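You operate a simulated robot arm through the tools that you are given. There is no shell and no other tool. Be economical: measure what you need, move in short steps, check, and stop when the job is done.

The job below is to be done with a simulated robot arm. You get a single attempt, and the scene is never put back.

Task
Pump the sight glass clear of bubbles, then pump up into the green.
Fine: blue tank handle and white slider open first; slider shut for pressure, never past the green; tank shut at the end. Where these are worked on the way, their far stop is far enough and under half their travel is too little: blue tank handle, white slider.

It is judged by the outcome, as a careful person would: the job done as asked, and still so three seconds after it is handed in. It fails if anything else is knocked over, pushed out of place, dropped, spilled or broken.

Robot
A 6-joint arm with a two-finger parallel gripper, fixed in place. Base frame: the origin is at the foot of the arm, x ahead of it, y to its left, z up; the work surface is at about z = 860. Readings come in mm, degrees, newtons and seconds.
With the tool pointing down near the work surface it reaches from about 240 to 640 mm from the base axis. Its first joint turns from -66.0 to 66.0 degrees. Payload 2.7 kg.
The tool frame sits at the grasp point between the pads (the TCP): z along the fingers, y along the line on which they close. The tips reach 23 mm beyond it. The gripper opens to 94 mm. The fingers are 38 mm wide and 10 mm thick; the gripper's body (54 by 96 mm) begins 39 mm behind the TCP.
Orientation is that of the tool frame in the base frame, as a unit quaternion [w, x, y, z]. With the fingers straight down and closing along the base's y, the tool's x points along the base's -x, its y along +y and its z along -z.

Tools
- The arm moves only by the tool jog_arm. Its argument "moves" is a list of rows, each an object (a shift or turn left out is 0, a gripper value left out holds the last) with "slide": the shift along the base's x, y, z in units of 100 mm (1.0 is 100 mm), a list of three; "delta_rot": the turn, a rotation vector about the base's x, y, z in units of 60 degrees (1.0 is 60 degrees), a list of three; "grip": the finger opening in mm, from 0 to 94. In form: [{"slide": [dx, dy, dz], "delta_rot": [ax, ay, az], "grip": grip}, ...]. A call has 1 to 20 rows; each row is the pose to reach, as a shift and turn from the pose commanded when the call began. A call with a number of a shift or a turn outside -1 to 1 is refused whole. A row lasts 0.2 s, in which the tool goes at most 50 mm and 8.6 degrees; a call with a longer step from one row to the next is refused whole, and so is a gripper value outside its range. Where a pose cannot be reached the arm comes as near as it can. A force on the tool above 70 N (or 10 N above the force at the start of the call, whichever is more), or a blocked arm, ends the call early, and 0.2 s more pass. The fingers move at their own pace (about 45 mm/s each) and stop on an object; they squeeze with about 36 N. The grip force told is the motor's: it shows also when the fingers shut on nothing. Time passes only in rows, and 0.2 s behind the last, so rows that repeat a pose let the fingers close. The reply holds the time, the measured pose of the TCP, the force on the tool along the base axes, the opening and the grip force, in the units named above and with some noise, with the torque about the TCP (base axes, N m) and any sound that the robot's microphone picked up.
- Cameras (640 x 400 px; columns grow to the right, rows downward): "scene" is fixed at [89.5, -437, 1417.5]; the picture's right is [0.68, -0.73, 0.00], its down [-0.32, -0.30, -0.90] and it looks along [0.66, 0.62, -0.43] (base axes); focal length 322 px, centre (320, 200). "wrist" rides on the gripper at [86, 16, -75] in the tool frame; the picture's right is [-0.18, 0.98, 0.00], its down [-0.58, -0.11, -0.81] and it looks along [-0.79, -0.15, 0.59] (tool axes); focal length 243 px, centre (320, 200).
- capture(camera): a new picture of that camera. The clock stands still meanwhile.
- measure_at(camera, pixels): for up to 12 pixels [column, row] of the newest picture of that camera ("zoom" is the newest enlarged one), the place [x, y, z] in the base frame of the surface seen there, good to about 2 mm. The clock stands still meanwhile.
- close_up(camera, box): a new picture of the part [left, top, right, bottom] of that camera's present view, enlarged. The clock stands still meanwhile.
- finish_job(): hands the job in; it is judged then, once.

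Work in short steps. Measure before you move; look again where a grasp or a placing could have gone wrong, and mend it. You have 80 turns and 34 pictures in all, those below and enlarged ones among them. Open the gripper and draw the arm clear of the work before you hand the job in, unless the task says otherwise; then end with one line.

The tools are called after "Request:" as a command line: name --argument value ..., lists and objects as JSON in quotes. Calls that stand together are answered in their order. jog_arm: Moves the arm, as the interface text tells. Its arguments: {"type":"object","properties":{"moves":{"type":"array","items":{"type":"object","properties":{"slide":{"type":"array","items":{"type":"number"}},"delta_rot":{"type":"array","items":{"type":"number"}},"grip":{"type":"number"}}}}},"required":["moves"]} The other tools are called the same way: capture (camera) takes a picture; measure_at (camera, pixels) gives the place of the surface under pixels of a picture; close_up (camera, box) takes an enlarged picture of a part of a camera's view; finish_job () hands the job in.

At the start:

```text
t: 0.0
tcp_pos: [344.2, 77.3, 1211.7]
ee_rot: [0.0, 0.0, 1.0, 0.0]
wrist_force: [0.1, 0.6, 0.3]
ft_torque: [0.01, -0.01, 0.0]
gripper_width: 94.2
grip_force: 0.0
```

scene: 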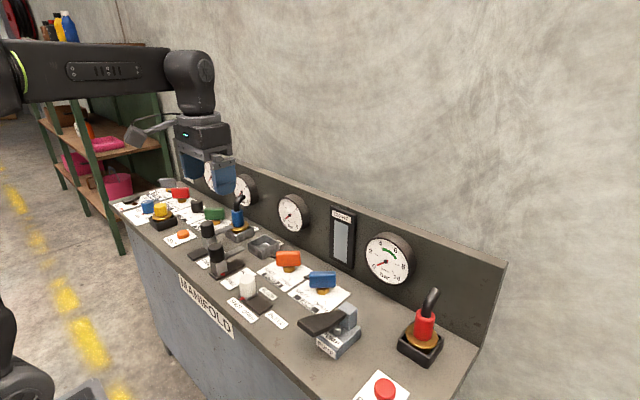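
wrist: 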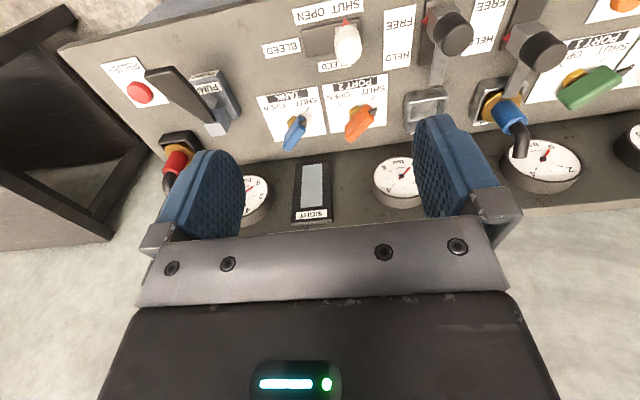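

I start by looking closer at the panel: the pump, tank valve, bleed slider, sight glass and gauge lie at scene columns 220-440, rows 200-370.

Request:
close_up --camera "scene" --box '[220, 240, 380, 360]'

Request:
close_up --camera "scene" --box '[310, 190, 430, 290]'

Request:
close_up --camera "wrist" --box '[120, 0, 420, 190]'

```text
3.33 times, centred on (300, 300) of scene
```

zoom: 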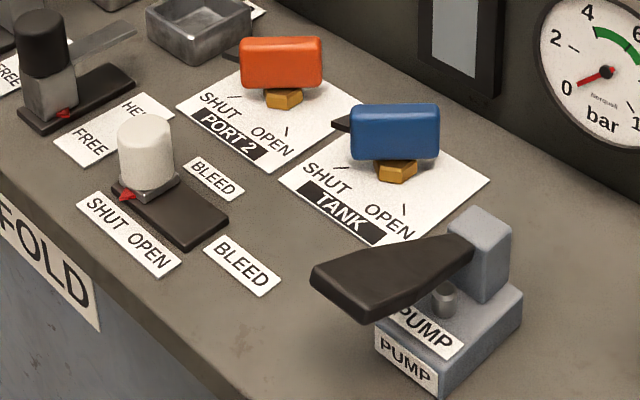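

```text
4.00 times, centred on (370, 240) of scene
```

zoom: 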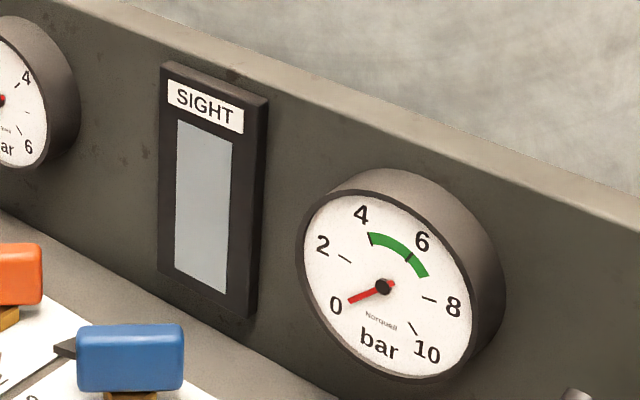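

```text
2.11 times, centred on (270, 95) of wrist
```

zoom: 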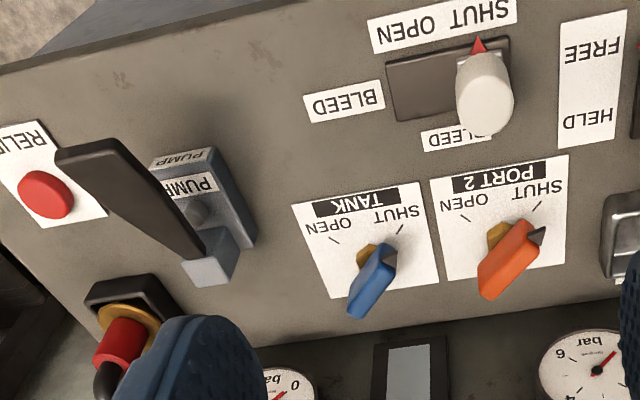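

The wrist view shows the tank handle pointing at SHUT and the white bleed slider at its SHUT end. I'll measure the slider, tank handle and pump lever.

Request:
measure_at --camera "scene" --pixels '[[247.5, 276], [247, 288], [259, 302], [268, 309], [322, 273], [310, 273], [334, 275], [307, 277.5], [323, 293], [305, 322], [320, 322], [343, 313]]'

Request:
measure_at --camera "wrist" --pixels '[[346, 30], [346, 45], [312, 40], [293, 138], [301, 120], [306, 118], [278, 112], [312, 108], [150, 72], [175, 90], [205, 115], [217, 130]]'

Request:
measure_at --camera "scene" --pixels '[[320, 278], [290, 252], [288, 260], [218, 248], [340, 330], [348, 320], [425, 325], [330, 345], [342, 240], [383, 390], [300, 295], [335, 305]]'

```text
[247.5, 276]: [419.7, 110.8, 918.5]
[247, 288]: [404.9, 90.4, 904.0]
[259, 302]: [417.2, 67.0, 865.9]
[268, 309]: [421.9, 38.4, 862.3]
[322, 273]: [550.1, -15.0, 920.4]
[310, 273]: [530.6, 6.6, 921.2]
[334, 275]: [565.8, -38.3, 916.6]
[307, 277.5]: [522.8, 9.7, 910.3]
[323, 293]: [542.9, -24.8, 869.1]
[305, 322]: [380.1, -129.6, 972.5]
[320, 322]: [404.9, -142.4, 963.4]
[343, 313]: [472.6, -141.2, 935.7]
```

```text
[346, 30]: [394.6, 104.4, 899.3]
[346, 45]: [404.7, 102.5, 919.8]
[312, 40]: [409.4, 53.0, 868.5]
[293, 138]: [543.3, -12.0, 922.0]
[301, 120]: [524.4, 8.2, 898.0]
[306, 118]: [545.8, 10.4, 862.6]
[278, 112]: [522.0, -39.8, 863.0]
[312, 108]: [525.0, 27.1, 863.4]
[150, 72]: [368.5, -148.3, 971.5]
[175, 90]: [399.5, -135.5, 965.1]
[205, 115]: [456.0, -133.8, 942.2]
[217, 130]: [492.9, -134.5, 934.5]
```

```text
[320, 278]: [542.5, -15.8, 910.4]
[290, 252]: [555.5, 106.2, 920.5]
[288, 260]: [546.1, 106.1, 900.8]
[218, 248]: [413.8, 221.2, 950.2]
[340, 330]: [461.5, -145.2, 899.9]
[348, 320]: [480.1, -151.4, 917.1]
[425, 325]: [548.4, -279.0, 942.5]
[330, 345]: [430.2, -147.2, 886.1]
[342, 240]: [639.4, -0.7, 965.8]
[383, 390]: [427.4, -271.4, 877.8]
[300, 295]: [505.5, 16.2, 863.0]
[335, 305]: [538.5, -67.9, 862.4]
```

The tank bar runs from about (523,10) at its pointer to (566,-38), with its top at z≈921. I'll move above it and turn the gripper square to the bar.

Request:
jog_arm --moves '[{"slide": [0.16, -0.15, -0.1], "delta_rot": [0, 0, -0.13]}, {"slide": [0.32, -0.3, -0.2], "delta_rot": [0, 0, -0.26]}, {"slide": [0.48, -0.45, -0.3], "delta_rot": [0, 0, -0.4]}, {"slide": [0.64, -0.6, -0.4], "delta_rot": [0, 0, -0.53]}, {"slide": [0.8, -0.75, -0.6], "delta_rot": [0, 0, -0.66]}, {"slide": [1.0, -0.91, -0.8], "delta_rot": [0, 0, -0.78]}, {"slide": [1.0, -0.91, -1.0], "delta_rot": [0, 0, -0.78], "grip": 70}]'

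Request:
jog_arm --moves '[{"slide": [0.33, 0, -0.2]}, {"slide": [0.66, 0, -0.5]}, {"slide": [0.8, 0, -0.9]}, {"slide": [0.8, 0, -1.0]}]'

Request:
capture --camera "wrist"

```text
t: 1.6
tcp_pos: [444.8, -14.1, 1111.4]
ee_rot: [0.001, 0.398, 0.917, 0.0]
wrist_force: [-0.3, 1.4, 0.3]
ft_torque: [-0.01, 0.01, 0.0]
gripper_width: 70.0
grip_force: 0.1
```

```text
t: 2.6
tcp_pos: [524.9, -14.6, 1014.3]
ee_rot: [0.0, 0.397, 0.918, 0.0]
wrist_force: [-0.5, -0.6, -0.6]
ft_torque: [-0.01, 0.03, 0.0]
gripper_width: 70.3
grip_force: 0.0
```

```text
28 pictures are left
```

wrist: 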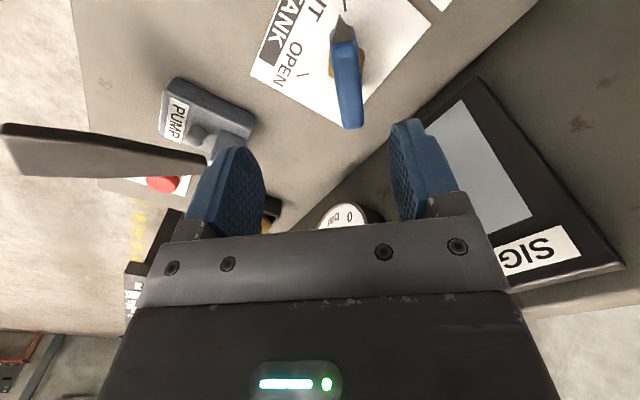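

The handle spans pixels (342,20) to (352,125). I measure it and the dial marks.

Request:
measure_at --camera "wrist" --pixels '[[342, 18], [343, 36], [334, 46], [354, 42], [345, 70], [352, 105], [346, 126], [361, 126], [303, 74], [345, 4], [333, 66], [362, 62]]'

```text
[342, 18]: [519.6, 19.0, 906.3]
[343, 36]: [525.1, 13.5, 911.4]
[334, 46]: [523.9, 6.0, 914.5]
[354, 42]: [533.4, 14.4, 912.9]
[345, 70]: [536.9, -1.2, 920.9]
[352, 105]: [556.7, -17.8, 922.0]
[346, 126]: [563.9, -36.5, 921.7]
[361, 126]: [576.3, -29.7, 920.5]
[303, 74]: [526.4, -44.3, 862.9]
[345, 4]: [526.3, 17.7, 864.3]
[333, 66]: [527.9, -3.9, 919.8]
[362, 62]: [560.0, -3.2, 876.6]
```

The handle centre and pivot are near (550,-12.5), with the bar at about 134°, square to the gripper. I lower onto it and close.

Request:
jog_arm --moves '[{"slide": [0.26, 0.01, -0.2]}, {"slide": [0.26, 0.01, -0.5]}, {"slide": [0.26, 0.01, -0.75]}, {"slide": [0.26, 0.01, -0.93]}, {"slide": [0.26, 0.01, -0.93]}, {"slide": [0.26, 0.01, -0.93], "grip": 10}, {"slide": [0.26, 0.01, -0.93]}, {"slide": [0.26, 0.01, -0.93]}, {"slide": [0.26, 0.01, -0.93]}]'

```text
t: 4.6
tcp_pos: [550.7, -12.0, 919.1]
ee_rot: [0.0, 0.396, 0.918, 0.0]
wrist_force: [1.3, 0.6, -0.3]
ft_torque: [0.04, -0.01, 1.27]
gripper_width: 19.4
grip_force: 44.0
```

It is gripped with an opening of 19 mm. I turn it counter-clockwise from SHUT towards OPEN.

Request:
jog_arm --moves '[{"delta_rot": [0, 0, 0.1]}, {"delta_rot": [0, 0, 0.2]}, {"delta_rot": [0, 0, 0.3]}, {"delta_rot": [0, 0, 0.4]}, {"delta_rot": [0, 0, 0.5]}, {"delta_rot": [0, 0, 0.6]}, {"delta_rot": [0, 0, 0.7]}, {"delta_rot": [0, 0, 0.75]}]'

```text
t: 6.4
tcp_pos: [550.3, -12.4, 918.7]
ee_rot: [0.002, 0.015, 1.0, -0.001]
wrist_force: [15.3, 5.3, 6.0]
ft_torque: [0.19, 1.02, -0.04]
gripper_width: 18.7
grip_force: 44.6
```

The turn went smoothly, with 15 N sideways at most, so I continue to the far stop.

Request:
jog_arm --moves '[{"delta_rot": [0, 0, 0.1]}, {"delta_rot": [0, 0, 0.2]}, {"delta_rot": [0, 0, 0.3]}, {"delta_rot": [0, 0, 0.4]}, {"delta_rot": [0, 0, 0.5]}, {"delta_rot": [0, 0, 0.6]}, {"delta_rot": [0, 0, 0.7]}, {"delta_rot": [0, 0, 0.75]}]'

Request:
capture --camera "wrist"

```text
t: 8.2
tcp_pos: [551.0, -11.8, 920.4]
ee_rot: [0.0, -0.37, 0.929, 0.0]
wrist_force: [2.7, 17.7, 12.0]
ft_torque: [0.35, -0.63, -0.01]
gripper_width: 19.0
grip_force: 45.1
```

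```text
27 pictures are left
```

wrist: 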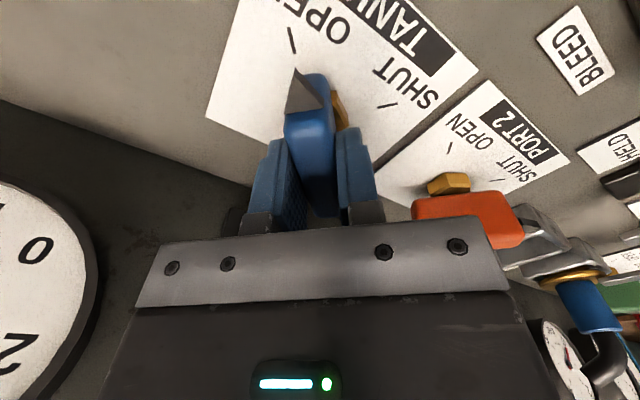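

The pointer is close to the OPEN mark (292,40) with no stop torque yet. I nudge a few degrees further.

Request:
jog_arm --moves '[{"delta_rot": [0, 0, 0.04]}, {"delta_rot": [0, 0, 0.08]}, {"delta_rot": [0, 0, 0.1]}]'

```text
t: 9.0
tcp_pos: [551.1, -11.9, 919.2]
ee_rot: [0.001, -0.415, 0.91, 0.001]
wrist_force: [-3.0, 23.5, 16.9]
ft_torque: [0.21, -0.36, -2.16]
gripper_width: 20.5
grip_force: 44.6
```

The torque of -2.2 N m shows the stop, so the tank is open. I release, rise and go towards the slider.

Request:
jog_arm --moves '[{"grip": 50}, {"grip": 50}, {"grip": 50}, {"slide": [0, 0, 0.3]}, {"slide": [0, 0, 0.7]}, {"slide": [0, 0, 0.9]}, {"slide": [-0.2, 0.2, 1.0], "delta_rot": [0, 0, -0.14]}, {"slide": [-0.4, 0.4, 1.0], "delta_rot": [0, 0, -0.28]}, {"slide": [-0.6, 0.6, 1.0], "delta_rot": [0, 0, -0.42]}, {"slide": [-0.8, 0.8, 1.0], "delta_rot": [0, 0, -0.56]}, {"slide": [-0.95, 1.0, 1.0], "delta_rot": [0, 0, -0.7]}, {"slide": [-1.0, 1.0, 1.0], "delta_rot": [0, 0, -0.82], "grip": 60}]'

Request:
capture --camera "wrist"

Request:
capture --camera "scene"

```text
t: 11.6
tcp_pos: [448.3, 88.1, 1017.5]
ee_rot: [-0.001, 0.0, 1.0, -0.001]
wrist_force: [-0.2, 0.2, -0.4]
ft_torque: [0.01, -0.03, -0.01]
gripper_width: 60.2
grip_force: 0.1
```

```text
26 pictures are left
```

wrist: 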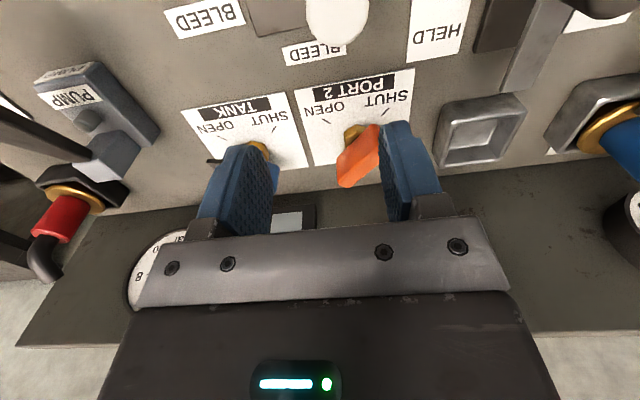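

```text
25 pictures are left
```

scene: 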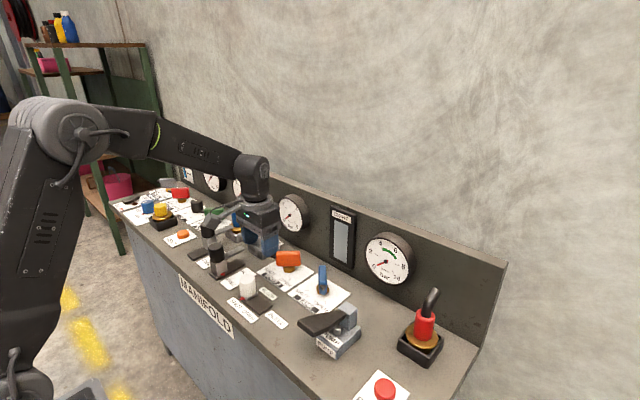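

The tank handle now points to OPEN. I measure the knob, which is at (335,15) in the wrist view.

Request:
measure_at --camera "wrist" --pixels '[[312, 14], [364, 10], [338, 40], [338, 20], [338, 3], [265, 10], [309, 28], [540, 40]]'

Request:
measure_at --camera "scene" --pixels '[[240, 275], [255, 275], [247, 272], [247, 276], [216, 248], [220, 265]]'

```text
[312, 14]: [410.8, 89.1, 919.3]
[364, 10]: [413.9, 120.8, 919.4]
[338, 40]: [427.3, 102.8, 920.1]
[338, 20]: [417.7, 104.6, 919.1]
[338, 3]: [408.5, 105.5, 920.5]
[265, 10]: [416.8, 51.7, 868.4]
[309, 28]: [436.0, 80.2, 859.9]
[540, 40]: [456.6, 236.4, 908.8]
```

```text
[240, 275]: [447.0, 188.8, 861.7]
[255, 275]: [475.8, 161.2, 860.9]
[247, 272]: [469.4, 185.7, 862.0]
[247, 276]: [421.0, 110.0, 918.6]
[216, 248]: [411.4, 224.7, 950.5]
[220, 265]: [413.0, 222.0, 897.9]
```

The knob centre is (411,105), radius 16, top at z 920. I lower around it and grip.

Request:
jog_arm --moves '[{"slide": [-0.37, 0.17, -0.1]}, {"slide": [-0.37, 0.17, -0.4]}, {"slide": [-0.37, 0.17, -0.7]}, {"slide": [-0.37, 0.17, -1.0]}, {"slide": [-0.37, 0.17, -1.0], "grip": 25}, {"slide": [-0.37, 0.17, -1.0]}, {"slide": [-0.37, 0.17, -1.0]}]'

Request:
jog_arm --moves '[{"slide": [0, -0.08, 0]}, {"slide": [0, -0.16, 0]}, {"slide": [0, -0.24, 0]}, {"slide": [0, -0.3, 0]}]'

```text
t: 13.2
tcp_pos: [411.1, 104.1, 918.5]
ee_rot: [0.0, 0.0, 1.0, 0.0]
wrist_force: [-0.7, 2.8, -4.8]
ft_torque: [-0.37, -0.83, -0.03]
gripper_width: 37.7
grip_force: 45.0
```

```text
t: 14.2
tcp_pos: [411.1, 74.8, 918.7]
ee_rot: [-0.002, 0.001, 1.0, -0.001]
wrist_force: [-25.6, -0.1, 11.9]
ft_torque: [0.58, -0.43, -0.09]
gripper_width: 37.6
grip_force: 45.0
```

It moved 30 mm with a 25 N side load in -x. I ease 2 mm that way and continue to the stop.

Request:
jog_arm --moves '[{"slide": [-0.02, -0.04, 0]}, {"slide": [-0.02, -0.08, 0]}, {"slide": [-0.02, -0.12, 0]}, {"slide": [-0.02, -0.16, 0]}, {"slide": [-0.02, -0.2, 0]}, {"slide": [-0.02, -0.24, 0]}]'

Request:
close_up --camera "scene" --box '[220, 240, 380, 360]'

```text
t: 15.6
tcp_pos: [411.3, 60.2, 918.7]
ee_rot: [0.0, -0.005, 1.0, 0.006]
wrist_force: [-3.4, 13.1, 1.2]
ft_torque: [-0.48, 0.08, 0.12]
gripper_width: 37.9
grip_force: 44.7
stopped in row 6: the force on the tool passed its limit at 74 N (the readings are from after the stop); the commanded pose is now the measured one
```

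```text
3.33 times, centred on (300, 300) of scene
```

zoom: 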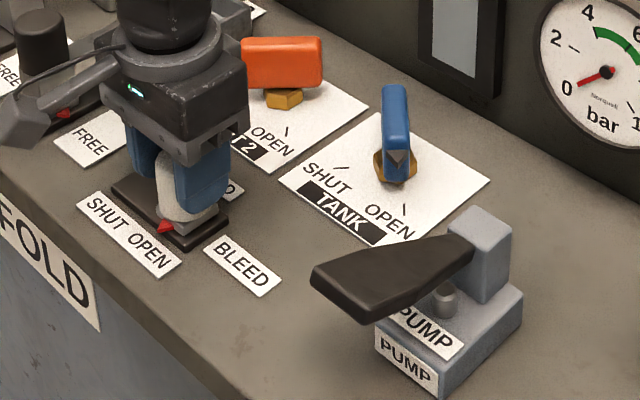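

The slider is at its OPEN stop, with 44 mm of travel. I release, rise and move over towards the pump lever with the fingers shut.

Request:
jog_arm --moves '[{"grip": 60}, {"grip": 60}, {"grip": 60}, {"slide": [0, 0, 0.3]}, {"slide": [0, 0, 0.7]}, {"slide": [0, -0.1, 1.0]}, {"slide": [-0.1, -0.5, 1.0], "grip": 0}, {"slide": [-0.2, -0.9, 1.0]}, {"slide": [-0.2, -1.0, 1.0]}]'

Request:
measure_at --camera "zoom" --pixels '[[318, 276], [360, 300], [390, 240], [360, 265], [400, 275], [460, 250], [440, 245], [445, 295]]'

```text
t: 17.6
tcp_pos: [390.2, -41.7, 1019.3]
ee_rot: [0.001, -0.003, 1.0, 0.005]
wrist_force: [-0.3, -0.1, -0.5]
ft_torque: [0.02, -0.05, 0.01]
gripper_width: 0.0
grip_force: 11.0
```

```text
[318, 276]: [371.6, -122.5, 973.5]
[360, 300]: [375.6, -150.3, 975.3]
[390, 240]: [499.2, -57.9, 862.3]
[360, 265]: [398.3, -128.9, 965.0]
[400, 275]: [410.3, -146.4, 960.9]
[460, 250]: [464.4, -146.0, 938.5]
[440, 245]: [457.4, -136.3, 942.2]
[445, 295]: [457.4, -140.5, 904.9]
```

The lever's top is at z≈967 near (390,-138), and the tips sit 23 mm below the TCP. I move over it and press down in small steps to learn the stroke.

Request:
jog_arm --moves '[{"slide": [0, -0.48, 0]}, {"slide": [0, -0.96, 0]}, {"slide": [0, -0.96, -0.15]}, {"slide": [0, -0.96, -0.3]}, {"slide": [0, -0.96, -0.4]}]'

Request:
jog_arm --moves '[{"slide": [0, 0, -0.08]}, {"slide": [0, 0, -0.16]}, {"slide": [0, 0, -0.24]}]'

Request:
close_up --camera "scene" --box '[280, 190, 440, 370]'

```text
t: 18.8
tcp_pos: [389.6, -134.8, 977.9]
ee_rot: [0.0, -0.004, 1.0, 0.004]
wrist_force: [0.3, 1.4, 1.5]
ft_torque: [-0.02, 0.05, 0.0]
gripper_width: 0.1
grip_force: 36.1
```

```text
t: 19.6
tcp_pos: [391.9, -136.6, 954.5]
ee_rot: [0.0, -0.003, 1.0, 0.005]
wrist_force: [-0.2, 1.8, 2.7]
ft_torque: [0.03, 0.11, -0.02]
gripper_width: 0.0
grip_force: 36.3
```

```text
2.22 times, centred on (360, 280) of scene
```

zoom: 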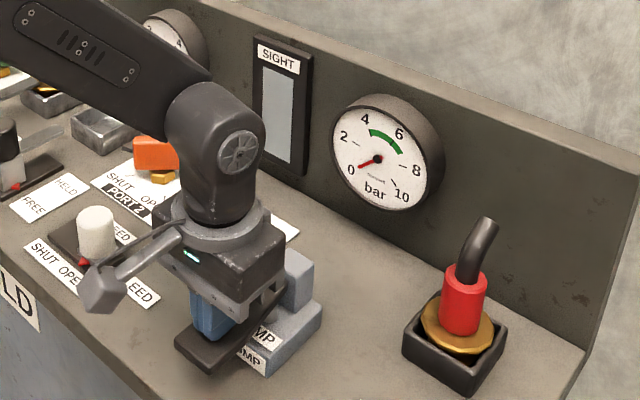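

The lever follows with low force, about 3 N. I press on to the bottom stop.

Request:
jog_arm --moves '[{"slide": [0, 0, -0.08]}, {"slide": [0, 0, -0.16]}, {"slide": [0, 0, -0.22]}, {"slide": [0, 0, -0.28]}]'

Request:
close_up --camera "scene" --box '[280, 190, 440, 370]'

```text
t: 20.5
tcp_pos: [391.9, -137.8, 939.3]
ee_rot: [0.004, -0.003, 1.0, 0.003]
wrist_force: [-17.7, 5.9, 27.9]
ft_torque: [0.14, -0.13, 0.09]
gripper_width: 0.1
grip_force: 36.2
stopped in row 4: the force on the tool passed its limit at 83 N (the readings are from after the stop); the commanded pose is now the measured one
```

```text
2.22 times, centred on (360, 280) of scene
```

zoom: 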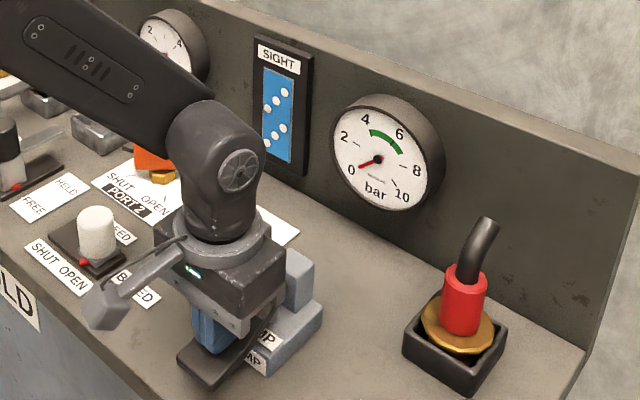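

The stroke bottoms at TCP z≈940, and the sight glass turned blue with bubbles. I make one more full stroke, letting the lever come back up in between.

Request:
jog_arm --moves '[{"slide": [0, 0, 0.3]}, {"slide": [0, 0, 0.58]}, {"slide": [0, 0, 0.58]}, {"slide": [0, 0, 0.58]}, {"slide": [0, 0, 0.35]}, {"slide": [0, 0, 0.2]}, {"slide": [0, 0, 0.1]}, {"slide": [0, 0, 0.02]}, {"slide": [0, 0, 0.02]}]'

Request:
close_up --camera "scene" --box '[280, 190, 440, 370]'

```text
t: 22.5
tcp_pos: [393.8, -137.4, 939.6]
ee_rot: [0.006, -0.005, 1.0, 0.003]
wrist_force: [0.9, -1.6, 13.8]
ft_torque: [-0.04, -0.29, -0.13]
gripper_width: 0.1
grip_force: 36.3
```

```text
2.22 times, centred on (360, 280) of scene
```

zoom: 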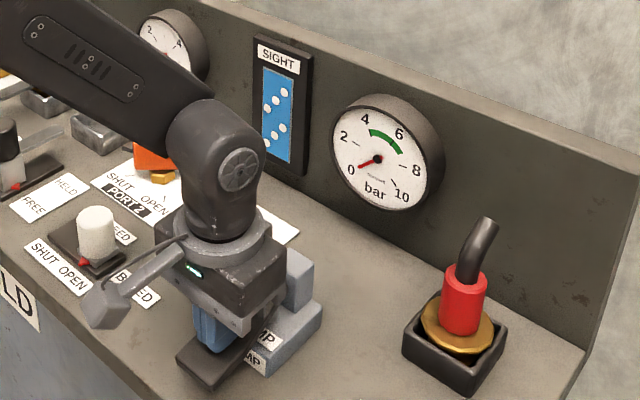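

Bubbles are still there. I do two more strokes, ending with the arm raised to confirm the lever returns.

Request:
jog_arm --moves '[{"slide": [0, 0, 0.3]}, {"slide": [0, 0, 0.58]}, {"slide": [0, 0, 0.58]}, {"slide": [0, 0, 0.58]}, {"slide": [0, 0, 0.35]}, {"slide": [0, 0, 0.15]}, {"slide": [0, 0, 0.05]}, {"slide": [0, 0, 0]}, {"slide": [0, 0, 0]}, {"slide": [0, 0, 0.3]}, {"slide": [0, 0, 0.58]}, {"slide": [0, 0, 0.58]}, {"slide": [0, 0, 0.58]}, {"slide": [0, 0, 0.35]}, {"slide": [0, 0, 0.15]}, {"slide": [0, 0, 0.05]}, {"slide": [0, 0, 0]}, {"slide": [0, 0, 0.3]}, {"slide": [0, 0, 0.58]}, {"slide": [0, 0, 0.58]}]'

Request:
close_up --camera "scene" --box '[280, 190, 440, 370]'

```text
t: 26.7
tcp_pos: [392.1, -138.9, 998.2]
ee_rot: [0.002, -0.003, 1.0, 0.003]
wrist_force: [-0.3, 0.0, 1.0]
ft_torque: [0.01, 0.0, 0.01]
gripper_width: 0.1
grip_force: 36.1
```

```text
2.22 times, centred on (360, 280) of scene
```

zoom: 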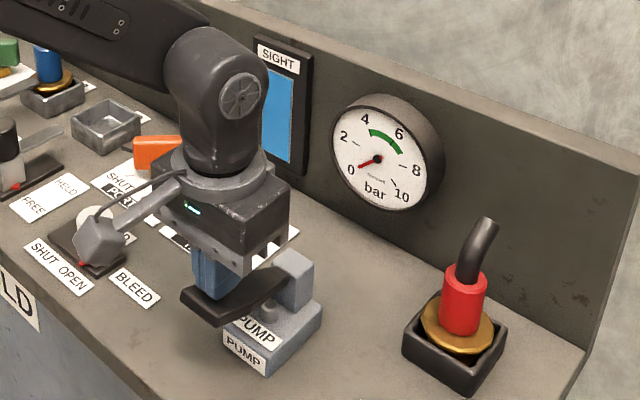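

The glass looks clear, though the gripper partly hides it, and the lever returned. I move back above the slider and check the glass again.

Request:
jog_arm --moves '[{"slide": [0, 0, 0.22]}, {"slide": [0.1, 0.4, 0.22]}, {"slide": [0.19, 0.8, 0.22], "grip": 60}, {"slide": [0.19, 1.0, 0.22]}]'

Request:
jog_arm --moves '[{"slide": [0, 0.4, 0]}, {"slide": [0, 0.8, 0]}, {"slide": [0, 0.98, 0]}, {"slide": [0, 0.98, 0]}]'

Request:
close_up --camera "scene" --box '[210, 190, 430, 340]'

```text
t: 27.7
tcp_pos: [414.3, -36.0, 1019.2]
ee_rot: [0.004, -0.003, 1.0, 0.004]
wrist_force: [-0.1, -0.6, -1.6]
ft_torque: [0.0, -0.01, -0.02]
gripper_width: 50.7
grip_force: 0.2
```

```text
t: 28.7
tcp_pos: [412.6, 61.1, 1018.8]
ee_rot: [0.004, -0.004, 1.0, 0.004]
wrist_force: [0.5, -0.1, 0.4]
ft_torque: [0.01, 0.01, 0.03]
gripper_width: 60.1
grip_force: 0.0
```

```text
2.67 times, centred on (320, 265) of scene
```

zoom: 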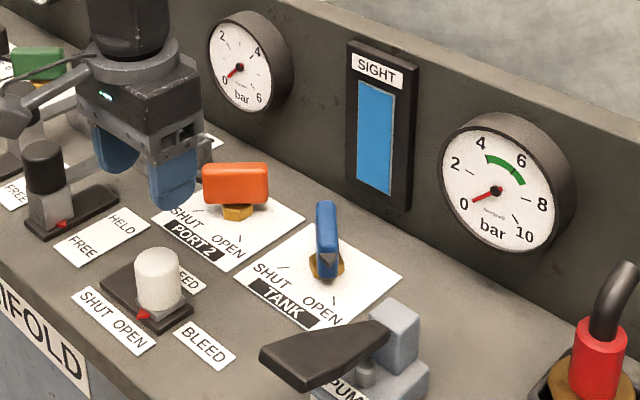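

The glass is fully clear of bubbles and the slider is still open. I lower on the knob, grip it and slide it shut.

Request:
jog_arm --moves '[{"slide": [-0.01, 0, -0.3]}, {"slide": [-0.01, 0, -0.6]}, {"slide": [-0.01, 0, -0.85]}, {"slide": [-0.01, 0, -1.0]}, {"slide": [-0.01, 0, -1.0], "grip": 25}, {"slide": [-0.01, 0, -1.0]}, {"slide": [-0.01, 0, -1.0]}]'

Request:
jog_arm --moves '[{"slide": [0, 0.08, 0]}, {"slide": [0, 0.16, 0]}, {"slide": [0, 0.24, 0]}, {"slide": [0, 0.32, 0]}, {"slide": [0, 0.38, 0]}, {"slide": [0, 0.42, 0]}, {"slide": [0, 0.44, 0]}, {"slide": [0, 0.47, 0]}]'

```text
t: 30.3
tcp_pos: [410.0, 58.8, 918.3]
ee_rot: [0.005, -0.004, 1.0, 0.004]
wrist_force: [-0.5, 10.8, -5.6]
ft_torque: [-0.4, -0.5, 0.01]
gripper_width: 38.1
grip_force: 45.4
```

```text
t: 32.1
tcp_pos: [410.4, 104.3, 918.6]
ee_rot: [0.001, -0.002, 1.0, 0.002]
wrist_force: [-9.0, -12.5, -17.6]
ft_torque: [-0.37, -0.53, 0.25]
gripper_width: 37.8
grip_force: 44.7
```

It's back at y=104.3, its original shut position. I give a small final push, then release and rise.

Request:
jog_arm --moves '[{"slide": [0, 0.02, 0]}, {"slide": [0, 0.02, 0]}, {"slide": [0, 0, 0], "grip": 60}, {"grip": 60}, {"grip": 60}, {"slide": [0, 0, 0.3]}, {"slide": [0, 0, 0.7]}, {"slide": [0, 0, 1.0]}, {"slide": [0, -0.4, 1.0]}, {"slide": [0, -0.8, 1.0], "grip": 0}, {"slide": [0, -1.0, 1.0]}]'

Request:
close_up --camera "scene" --box '[210, 190, 430, 340]'

```text
t: 34.5
tcp_pos: [410.8, 5.1, 1018.9]
ee_rot: [0.004, -0.003, 1.0, 0.003]
wrist_force: [0.3, 0.2, -0.7]
ft_torque: [0.01, -0.01, -0.02]
gripper_width: 7.2
grip_force: 0.1
```

```text
2.67 times, centred on (320, 265) of scene
```

zoom: 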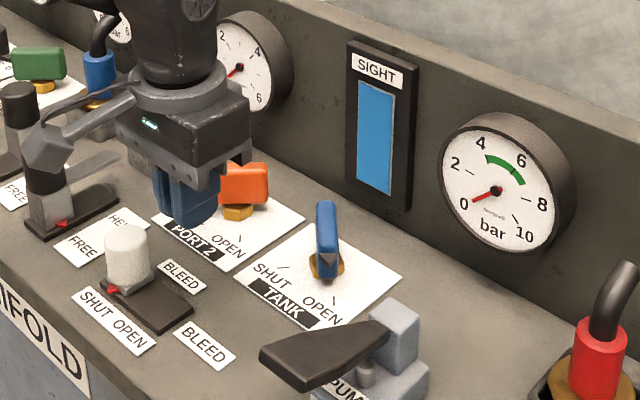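

The slider is shut and the glass still clear. I return to the lever and make one stroke, then read the gauge.

Request:
jog_arm --moves '[{"slide": [-0.08, -0.4, 0]}, {"slide": [-0.16, -0.8, 0]}, {"slide": [-0.19, -1.0, 0]}]'

Request:
jog_arm --moves '[{"slide": [0, -0.43, 0]}, {"slide": [0, -0.43, -0.21]}, {"slide": [0, -0.43, -0.4]}, {"slide": [0, -0.43, -0.6]}, {"slide": [0, -0.43, -0.72]}, {"slide": [0, -0.43, -0.78]}, {"slide": [0, -0.43, -0.78]}, {"slide": [0, -0.43, -0.5]}, {"slide": [0, -0.43, -0.21]}, {"slide": [0, -0.43, -0.21]}]'

Request:
close_up --camera "scene" --box '[330, 210, 430, 300]'

```text
t: 35.3
tcp_pos: [394.3, -93.3, 1020.3]
ee_rot: [0.005, -0.004, 1.0, 0.003]
wrist_force: [0.0, 1.0, -0.1]
ft_torque: [0.03, 0.03, 0.02]
gripper_width: 0.3
grip_force: 36.6
```

```text
t: 37.5
tcp_pos: [392.0, -138.8, 999.5]
ee_rot: [0.004, -0.003, 1.0, 0.004]
wrist_force: [0.0, 0.4, 0.1]
ft_torque: [-0.01, 0.03, -0.02]
gripper_width: 0.1
grip_force: 36.1
```

```text
4.44 times, centred on (380, 255) of scene
```

zoom: 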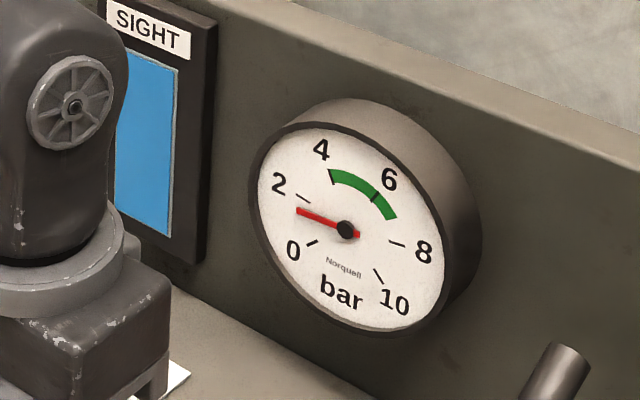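

The gauge reads about 1.5 bar after one stroke; green runs from about 4 to 7. I make one more stroke and look.

Request:
jog_arm --moves '[{"slide": [0, 0, -0.19]}, {"slide": [0, 0, -0.39]}, {"slide": [0, 0, -0.51]}, {"slide": [0, 0, -0.57]}, {"slide": [0, 0, -0.57]}, {"slide": [0, 0, -0.29]}, {"slide": [0, 0, 0]}, {"slide": [0, 0, 0]}]'

Request:
close_up --camera "scene" --box '[330, 210, 430, 300]'

```text
t: 39.3
tcp_pos: [390.7, -136.4, 999.3]
ee_rot: [0.003, -0.004, 1.0, 0.003]
wrist_force: [0.2, 0.4, 1.2]
ft_torque: [0.04, 0.0, 0.0]
gripper_width: 0.0
grip_force: 36.0
```

```text
4.44 times, centred on (380, 255) of scene
```

zoom: 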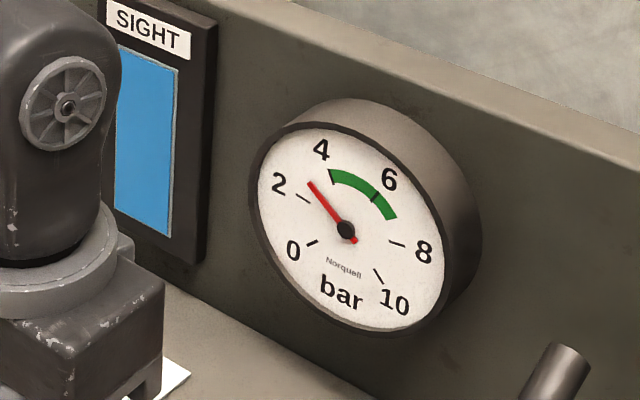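

The gauge is at about 3 bar. One more stroke should bring about 4.5 bar, inside the green.

Request:
jog_arm --moves '[{"slide": [0, 0, -0.19]}, {"slide": [0, 0, -0.39]}, {"slide": [0, 0, -0.51]}, {"slide": [0, 0, -0.57]}, {"slide": [0, 0, -0.57]}, {"slide": [0, 0, -0.29]}, {"slide": [0, 0, 0]}, {"slide": [0, 0, 0]}]'

Request:
close_up --camera "scene" --box '[330, 210, 430, 300]'

```text
t: 41.1
tcp_pos: [392.1, -137.5, 1000.1]
ee_rot: [0.004, -0.003, 1.0, 0.004]
wrist_force: [0.9, 0.5, -1.2]
ft_torque: [-0.04, 0.03, -0.06]
gripper_width: 0.2
grip_force: 35.8
```

```text
4.44 times, centred on (380, 255) of scene
```

zoom: 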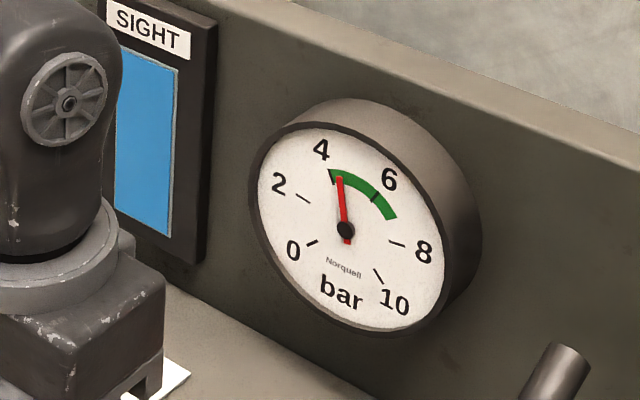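

The needle is just inside the green at about 4.4 bar. Each stroke adds about 1.45, so one more gives about 5.9, mid-green and clear of the 7 limit.

Request:
jog_arm --moves '[{"slide": [0, 0, -0.19]}, {"slide": [0, 0, -0.39]}, {"slide": [0, 0, -0.51]}, {"slide": [0, 0, -0.57]}, {"slide": [0, 0, -0.57]}, {"slide": [0, 0, -0.29]}, {"slide": [0, 0, 0]}, {"slide": [0, 0, 0.2]}]'

Request:
close_up --camera "scene" --box '[330, 210, 430, 300]'

```text
t: 42.9
tcp_pos: [393.3, -137.3, 1020.1]
ee_rot: [0.004, -0.003, 1.0, 0.003]
wrist_force: [-0.4, 0.2, 0.0]
ft_torque: [-0.01, -0.01, 0.01]
gripper_width: 0.0
grip_force: 36.2
```

```text
4.44 times, centred on (380, 255) of scene
```

zoom: 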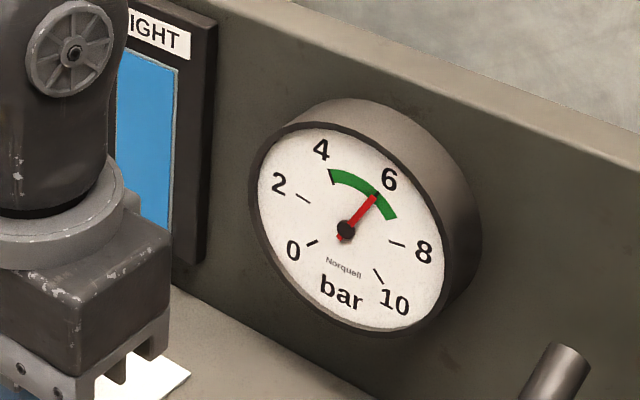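

The gauge is at about 5.9 bar, mid-green. Next I go above the tank handle, turned to match its OPEN position.

Request:
jog_arm --moves '[{"slide": [0, 0.1, 0.2], "grip": 50}, {"slide": [0.2, 0.3, 0.2], "delta_rot": [0, 0, 0.13]}, {"slide": [0.4, 0.5, 0.2], "delta_rot": [0, 0, 0.26]}, {"slide": [0.6, 0.7, 0.2], "delta_rot": [0, 0, 0.4]}, {"slide": [0.8, 0.9, 0.2], "delta_rot": [0, 0, 0.54]}, {"slide": [1.0, 1.0, 0.2], "delta_rot": [0, 0, 0.68]}, {"slide": [1.0, 1.0, 0.2], "delta_rot": [0, 0, 0.78]}]'

Request:
jog_arm --moves '[{"slide": [0.3, 0.15, 0]}, {"slide": [0.58, 0.255, -0.1]}, {"slide": [0.58, 0.255, -0.2]}, {"slide": [0.58, 0.255, -0.2]}]'

Request:
capture --camera "wrist"

```text
t: 44.5
tcp_pos: [493.0, -36.4, 1039.4]
ee_rot: [0.001, -0.402, 0.916, 0.004]
wrist_force: [-0.2, -0.1, -0.5]
ft_torque: [0.03, 0.0, -0.01]
gripper_width: 49.8
grip_force: 0.0
```

```text
t: 45.5
tcp_pos: [550.3, -11.1, 1019.5]
ee_rot: [0.002, -0.401, 0.916, 0.005]
wrist_force: [0.0, 0.5, -0.2]
ft_torque: [0.01, -0.02, -0.02]
gripper_width: 49.8
grip_force: 0.1
```

```text
13 pictures are left
```

wrist: 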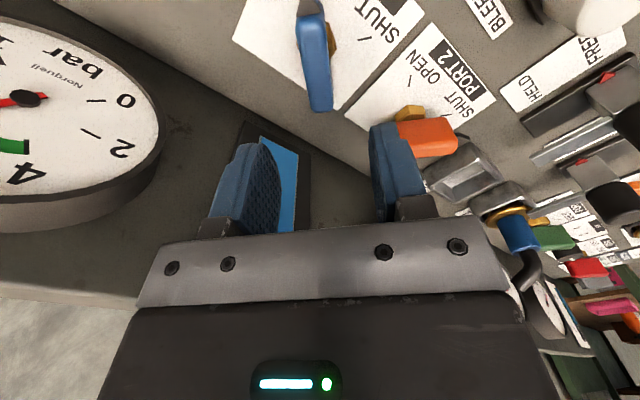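

The gripper is aligned above the handle. I lower and grip.

Request:
jog_arm --moves '[{"slide": [0.005, -0.005, -0.3]}, {"slide": [0.005, -0.005, -0.6]}, {"slide": [0.005, -0.005, -0.85]}, {"slide": [0.005, -0.005, -1.0]}, {"slide": [0.005, -0.005, -1.0], "grip": 10}, {"slide": [0.005, -0.005, -1.0]}, {"slide": [0.005, -0.005, -1.0]}]'

Request:
jog_arm --moves '[{"delta_rot": [0, 0, -0.1]}, {"delta_rot": [0, 0, -0.2]}, {"delta_rot": [0, 0, -0.3]}, {"delta_rot": [0, 0, -0.4]}, {"delta_rot": [0, 0, -0.5]}, {"delta_rot": [0, 0, -0.6]}, {"delta_rot": [0, 0, -0.7]}, {"delta_rot": [0, 0, -0.8]}]'

```text
t: 47.1
tcp_pos: [550.6, -12.7, 919.7]
ee_rot: [0.004, -0.398, 0.917, 0.004]
wrist_force: [10.5, -4.9, -5.9]
ft_torque: [-0.42, -0.41, -1.29]
gripper_width: 19.5
grip_force: 45.1
```

```text
t: 48.9
tcp_pos: [551.3, -11.4, 920.0]
ee_rot: [0.004, 0.008, 1.0, 0.002]
wrist_force: [-2.7, -16.3, 22.7]
ft_torque: [-0.66, 0.4, 0.04]
gripper_width: 18.7
grip_force: 44.9
```

The handle is at mid-turn, so I continue to the SHUT stop.

Request:
jog_arm --moves '[{"delta_rot": [0, 0, -0.1]}, {"delta_rot": [0, 0, -0.2]}, {"delta_rot": [0, 0, -0.3]}, {"delta_rot": [0, 0, -0.4]}, {"delta_rot": [0, 0, -0.5]}, {"delta_rot": [0, 0, -0.6]}, {"delta_rot": [0, 0, -0.7]}, {"delta_rot": [0, 0, -0.77]}, {"delta_rot": [0, 0, -0.8]}]'

```text
t: 50.9
tcp_pos: [550.3, -12.8, 918.2]
ee_rot: [0.007, 0.411, 0.912, -0.002]
wrist_force: [-6.3, -22.5, 20.8]
ft_torque: [-0.73, 0.03, 2.11]
gripper_width: 20.3
grip_force: 44.6
```

The torque of +2.1 N m shows it at the SHUT stop. I release, rise and withdraw.

Request:
jog_arm --moves '[{"delta_rot": [0, 0, 0.02], "grip": 50}, {"delta_rot": [0, 0, 0.02]}, {"delta_rot": [0, 0, 0.02]}, {"slide": [0, 0, 0.3], "delta_rot": [0, 0, 0.02]}, {"slide": [0, 0, 0.7], "delta_rot": [0, 0, 0.02]}, {"slide": [0, 0, 1.0], "delta_rot": [0, 0, 0.02]}, {"slide": [-0.3, 0.3, 1.0], "delta_rot": [0, 0, 0.1]}, {"slide": [-0.6, 0.6, 1.0], "delta_rot": [0, 0, 0.2]}, {"slide": [-0.9, 0.9, 1.0], "delta_rot": [0, 0, 0.3]}]'

Request:
jog_arm --moves '[{"slide": [-0.3, 0.1, 0.3], "grip": 94}, {"slide": [-0.6, 0.1, 0.6]}, {"slide": [-0.9, 0.1, 0.9]}, {"slide": [-1.0, 0.1, 1.0]}]'

Request:
close_up --camera "scene" --box '[210, 190, 430, 340]'

Request:
capture --camera "scene"

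```text
t: 52.9
tcp_pos: [457.5, 78.5, 1017.8]
ee_rot: [0.005, 0.265, 0.964, 0.002]
wrist_force: [-0.2, -0.9, 0.3]
ft_torque: [-0.05, 0.0, 0.01]
gripper_width: 50.2
grip_force: 0.1
```

```text
t: 53.9
tcp_pos: [357.6, 88.6, 1120.4]
ee_rot: [0.005, 0.265, 0.964, 0.002]
wrist_force: [-0.4, -1.2, 0.2]
ft_torque: [-0.01, 0.0, 0.02]
gripper_width: 94.0
grip_force: 0.1
```

```text
2.67 times, centred on (320, 265) of scene
```

zoom: 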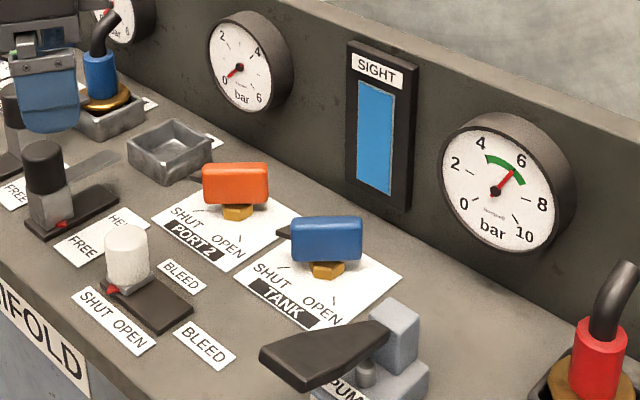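

```text
11 pictures are left
```

scene: 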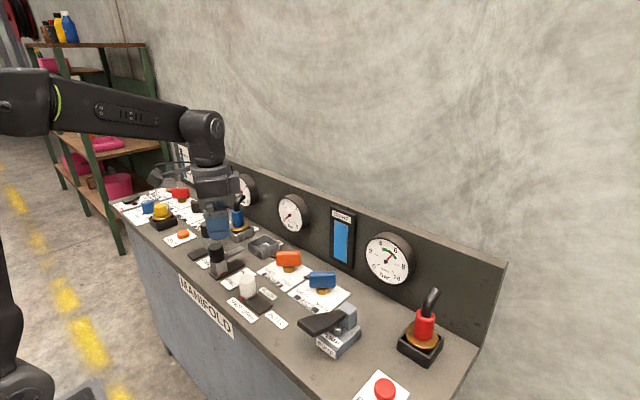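

The tank and slider are shut, the glass is clear, the gauge holds in mid-green and the arm is clear, so I hand in.

Request:
finish_job

```text
The job is handed in.
```

The sight glass is clear of bubbles and the gauge is holding at about 5.9 bar, mid-green. The white slider and blue tank handle are both shut, and the arm is clear of the bench.
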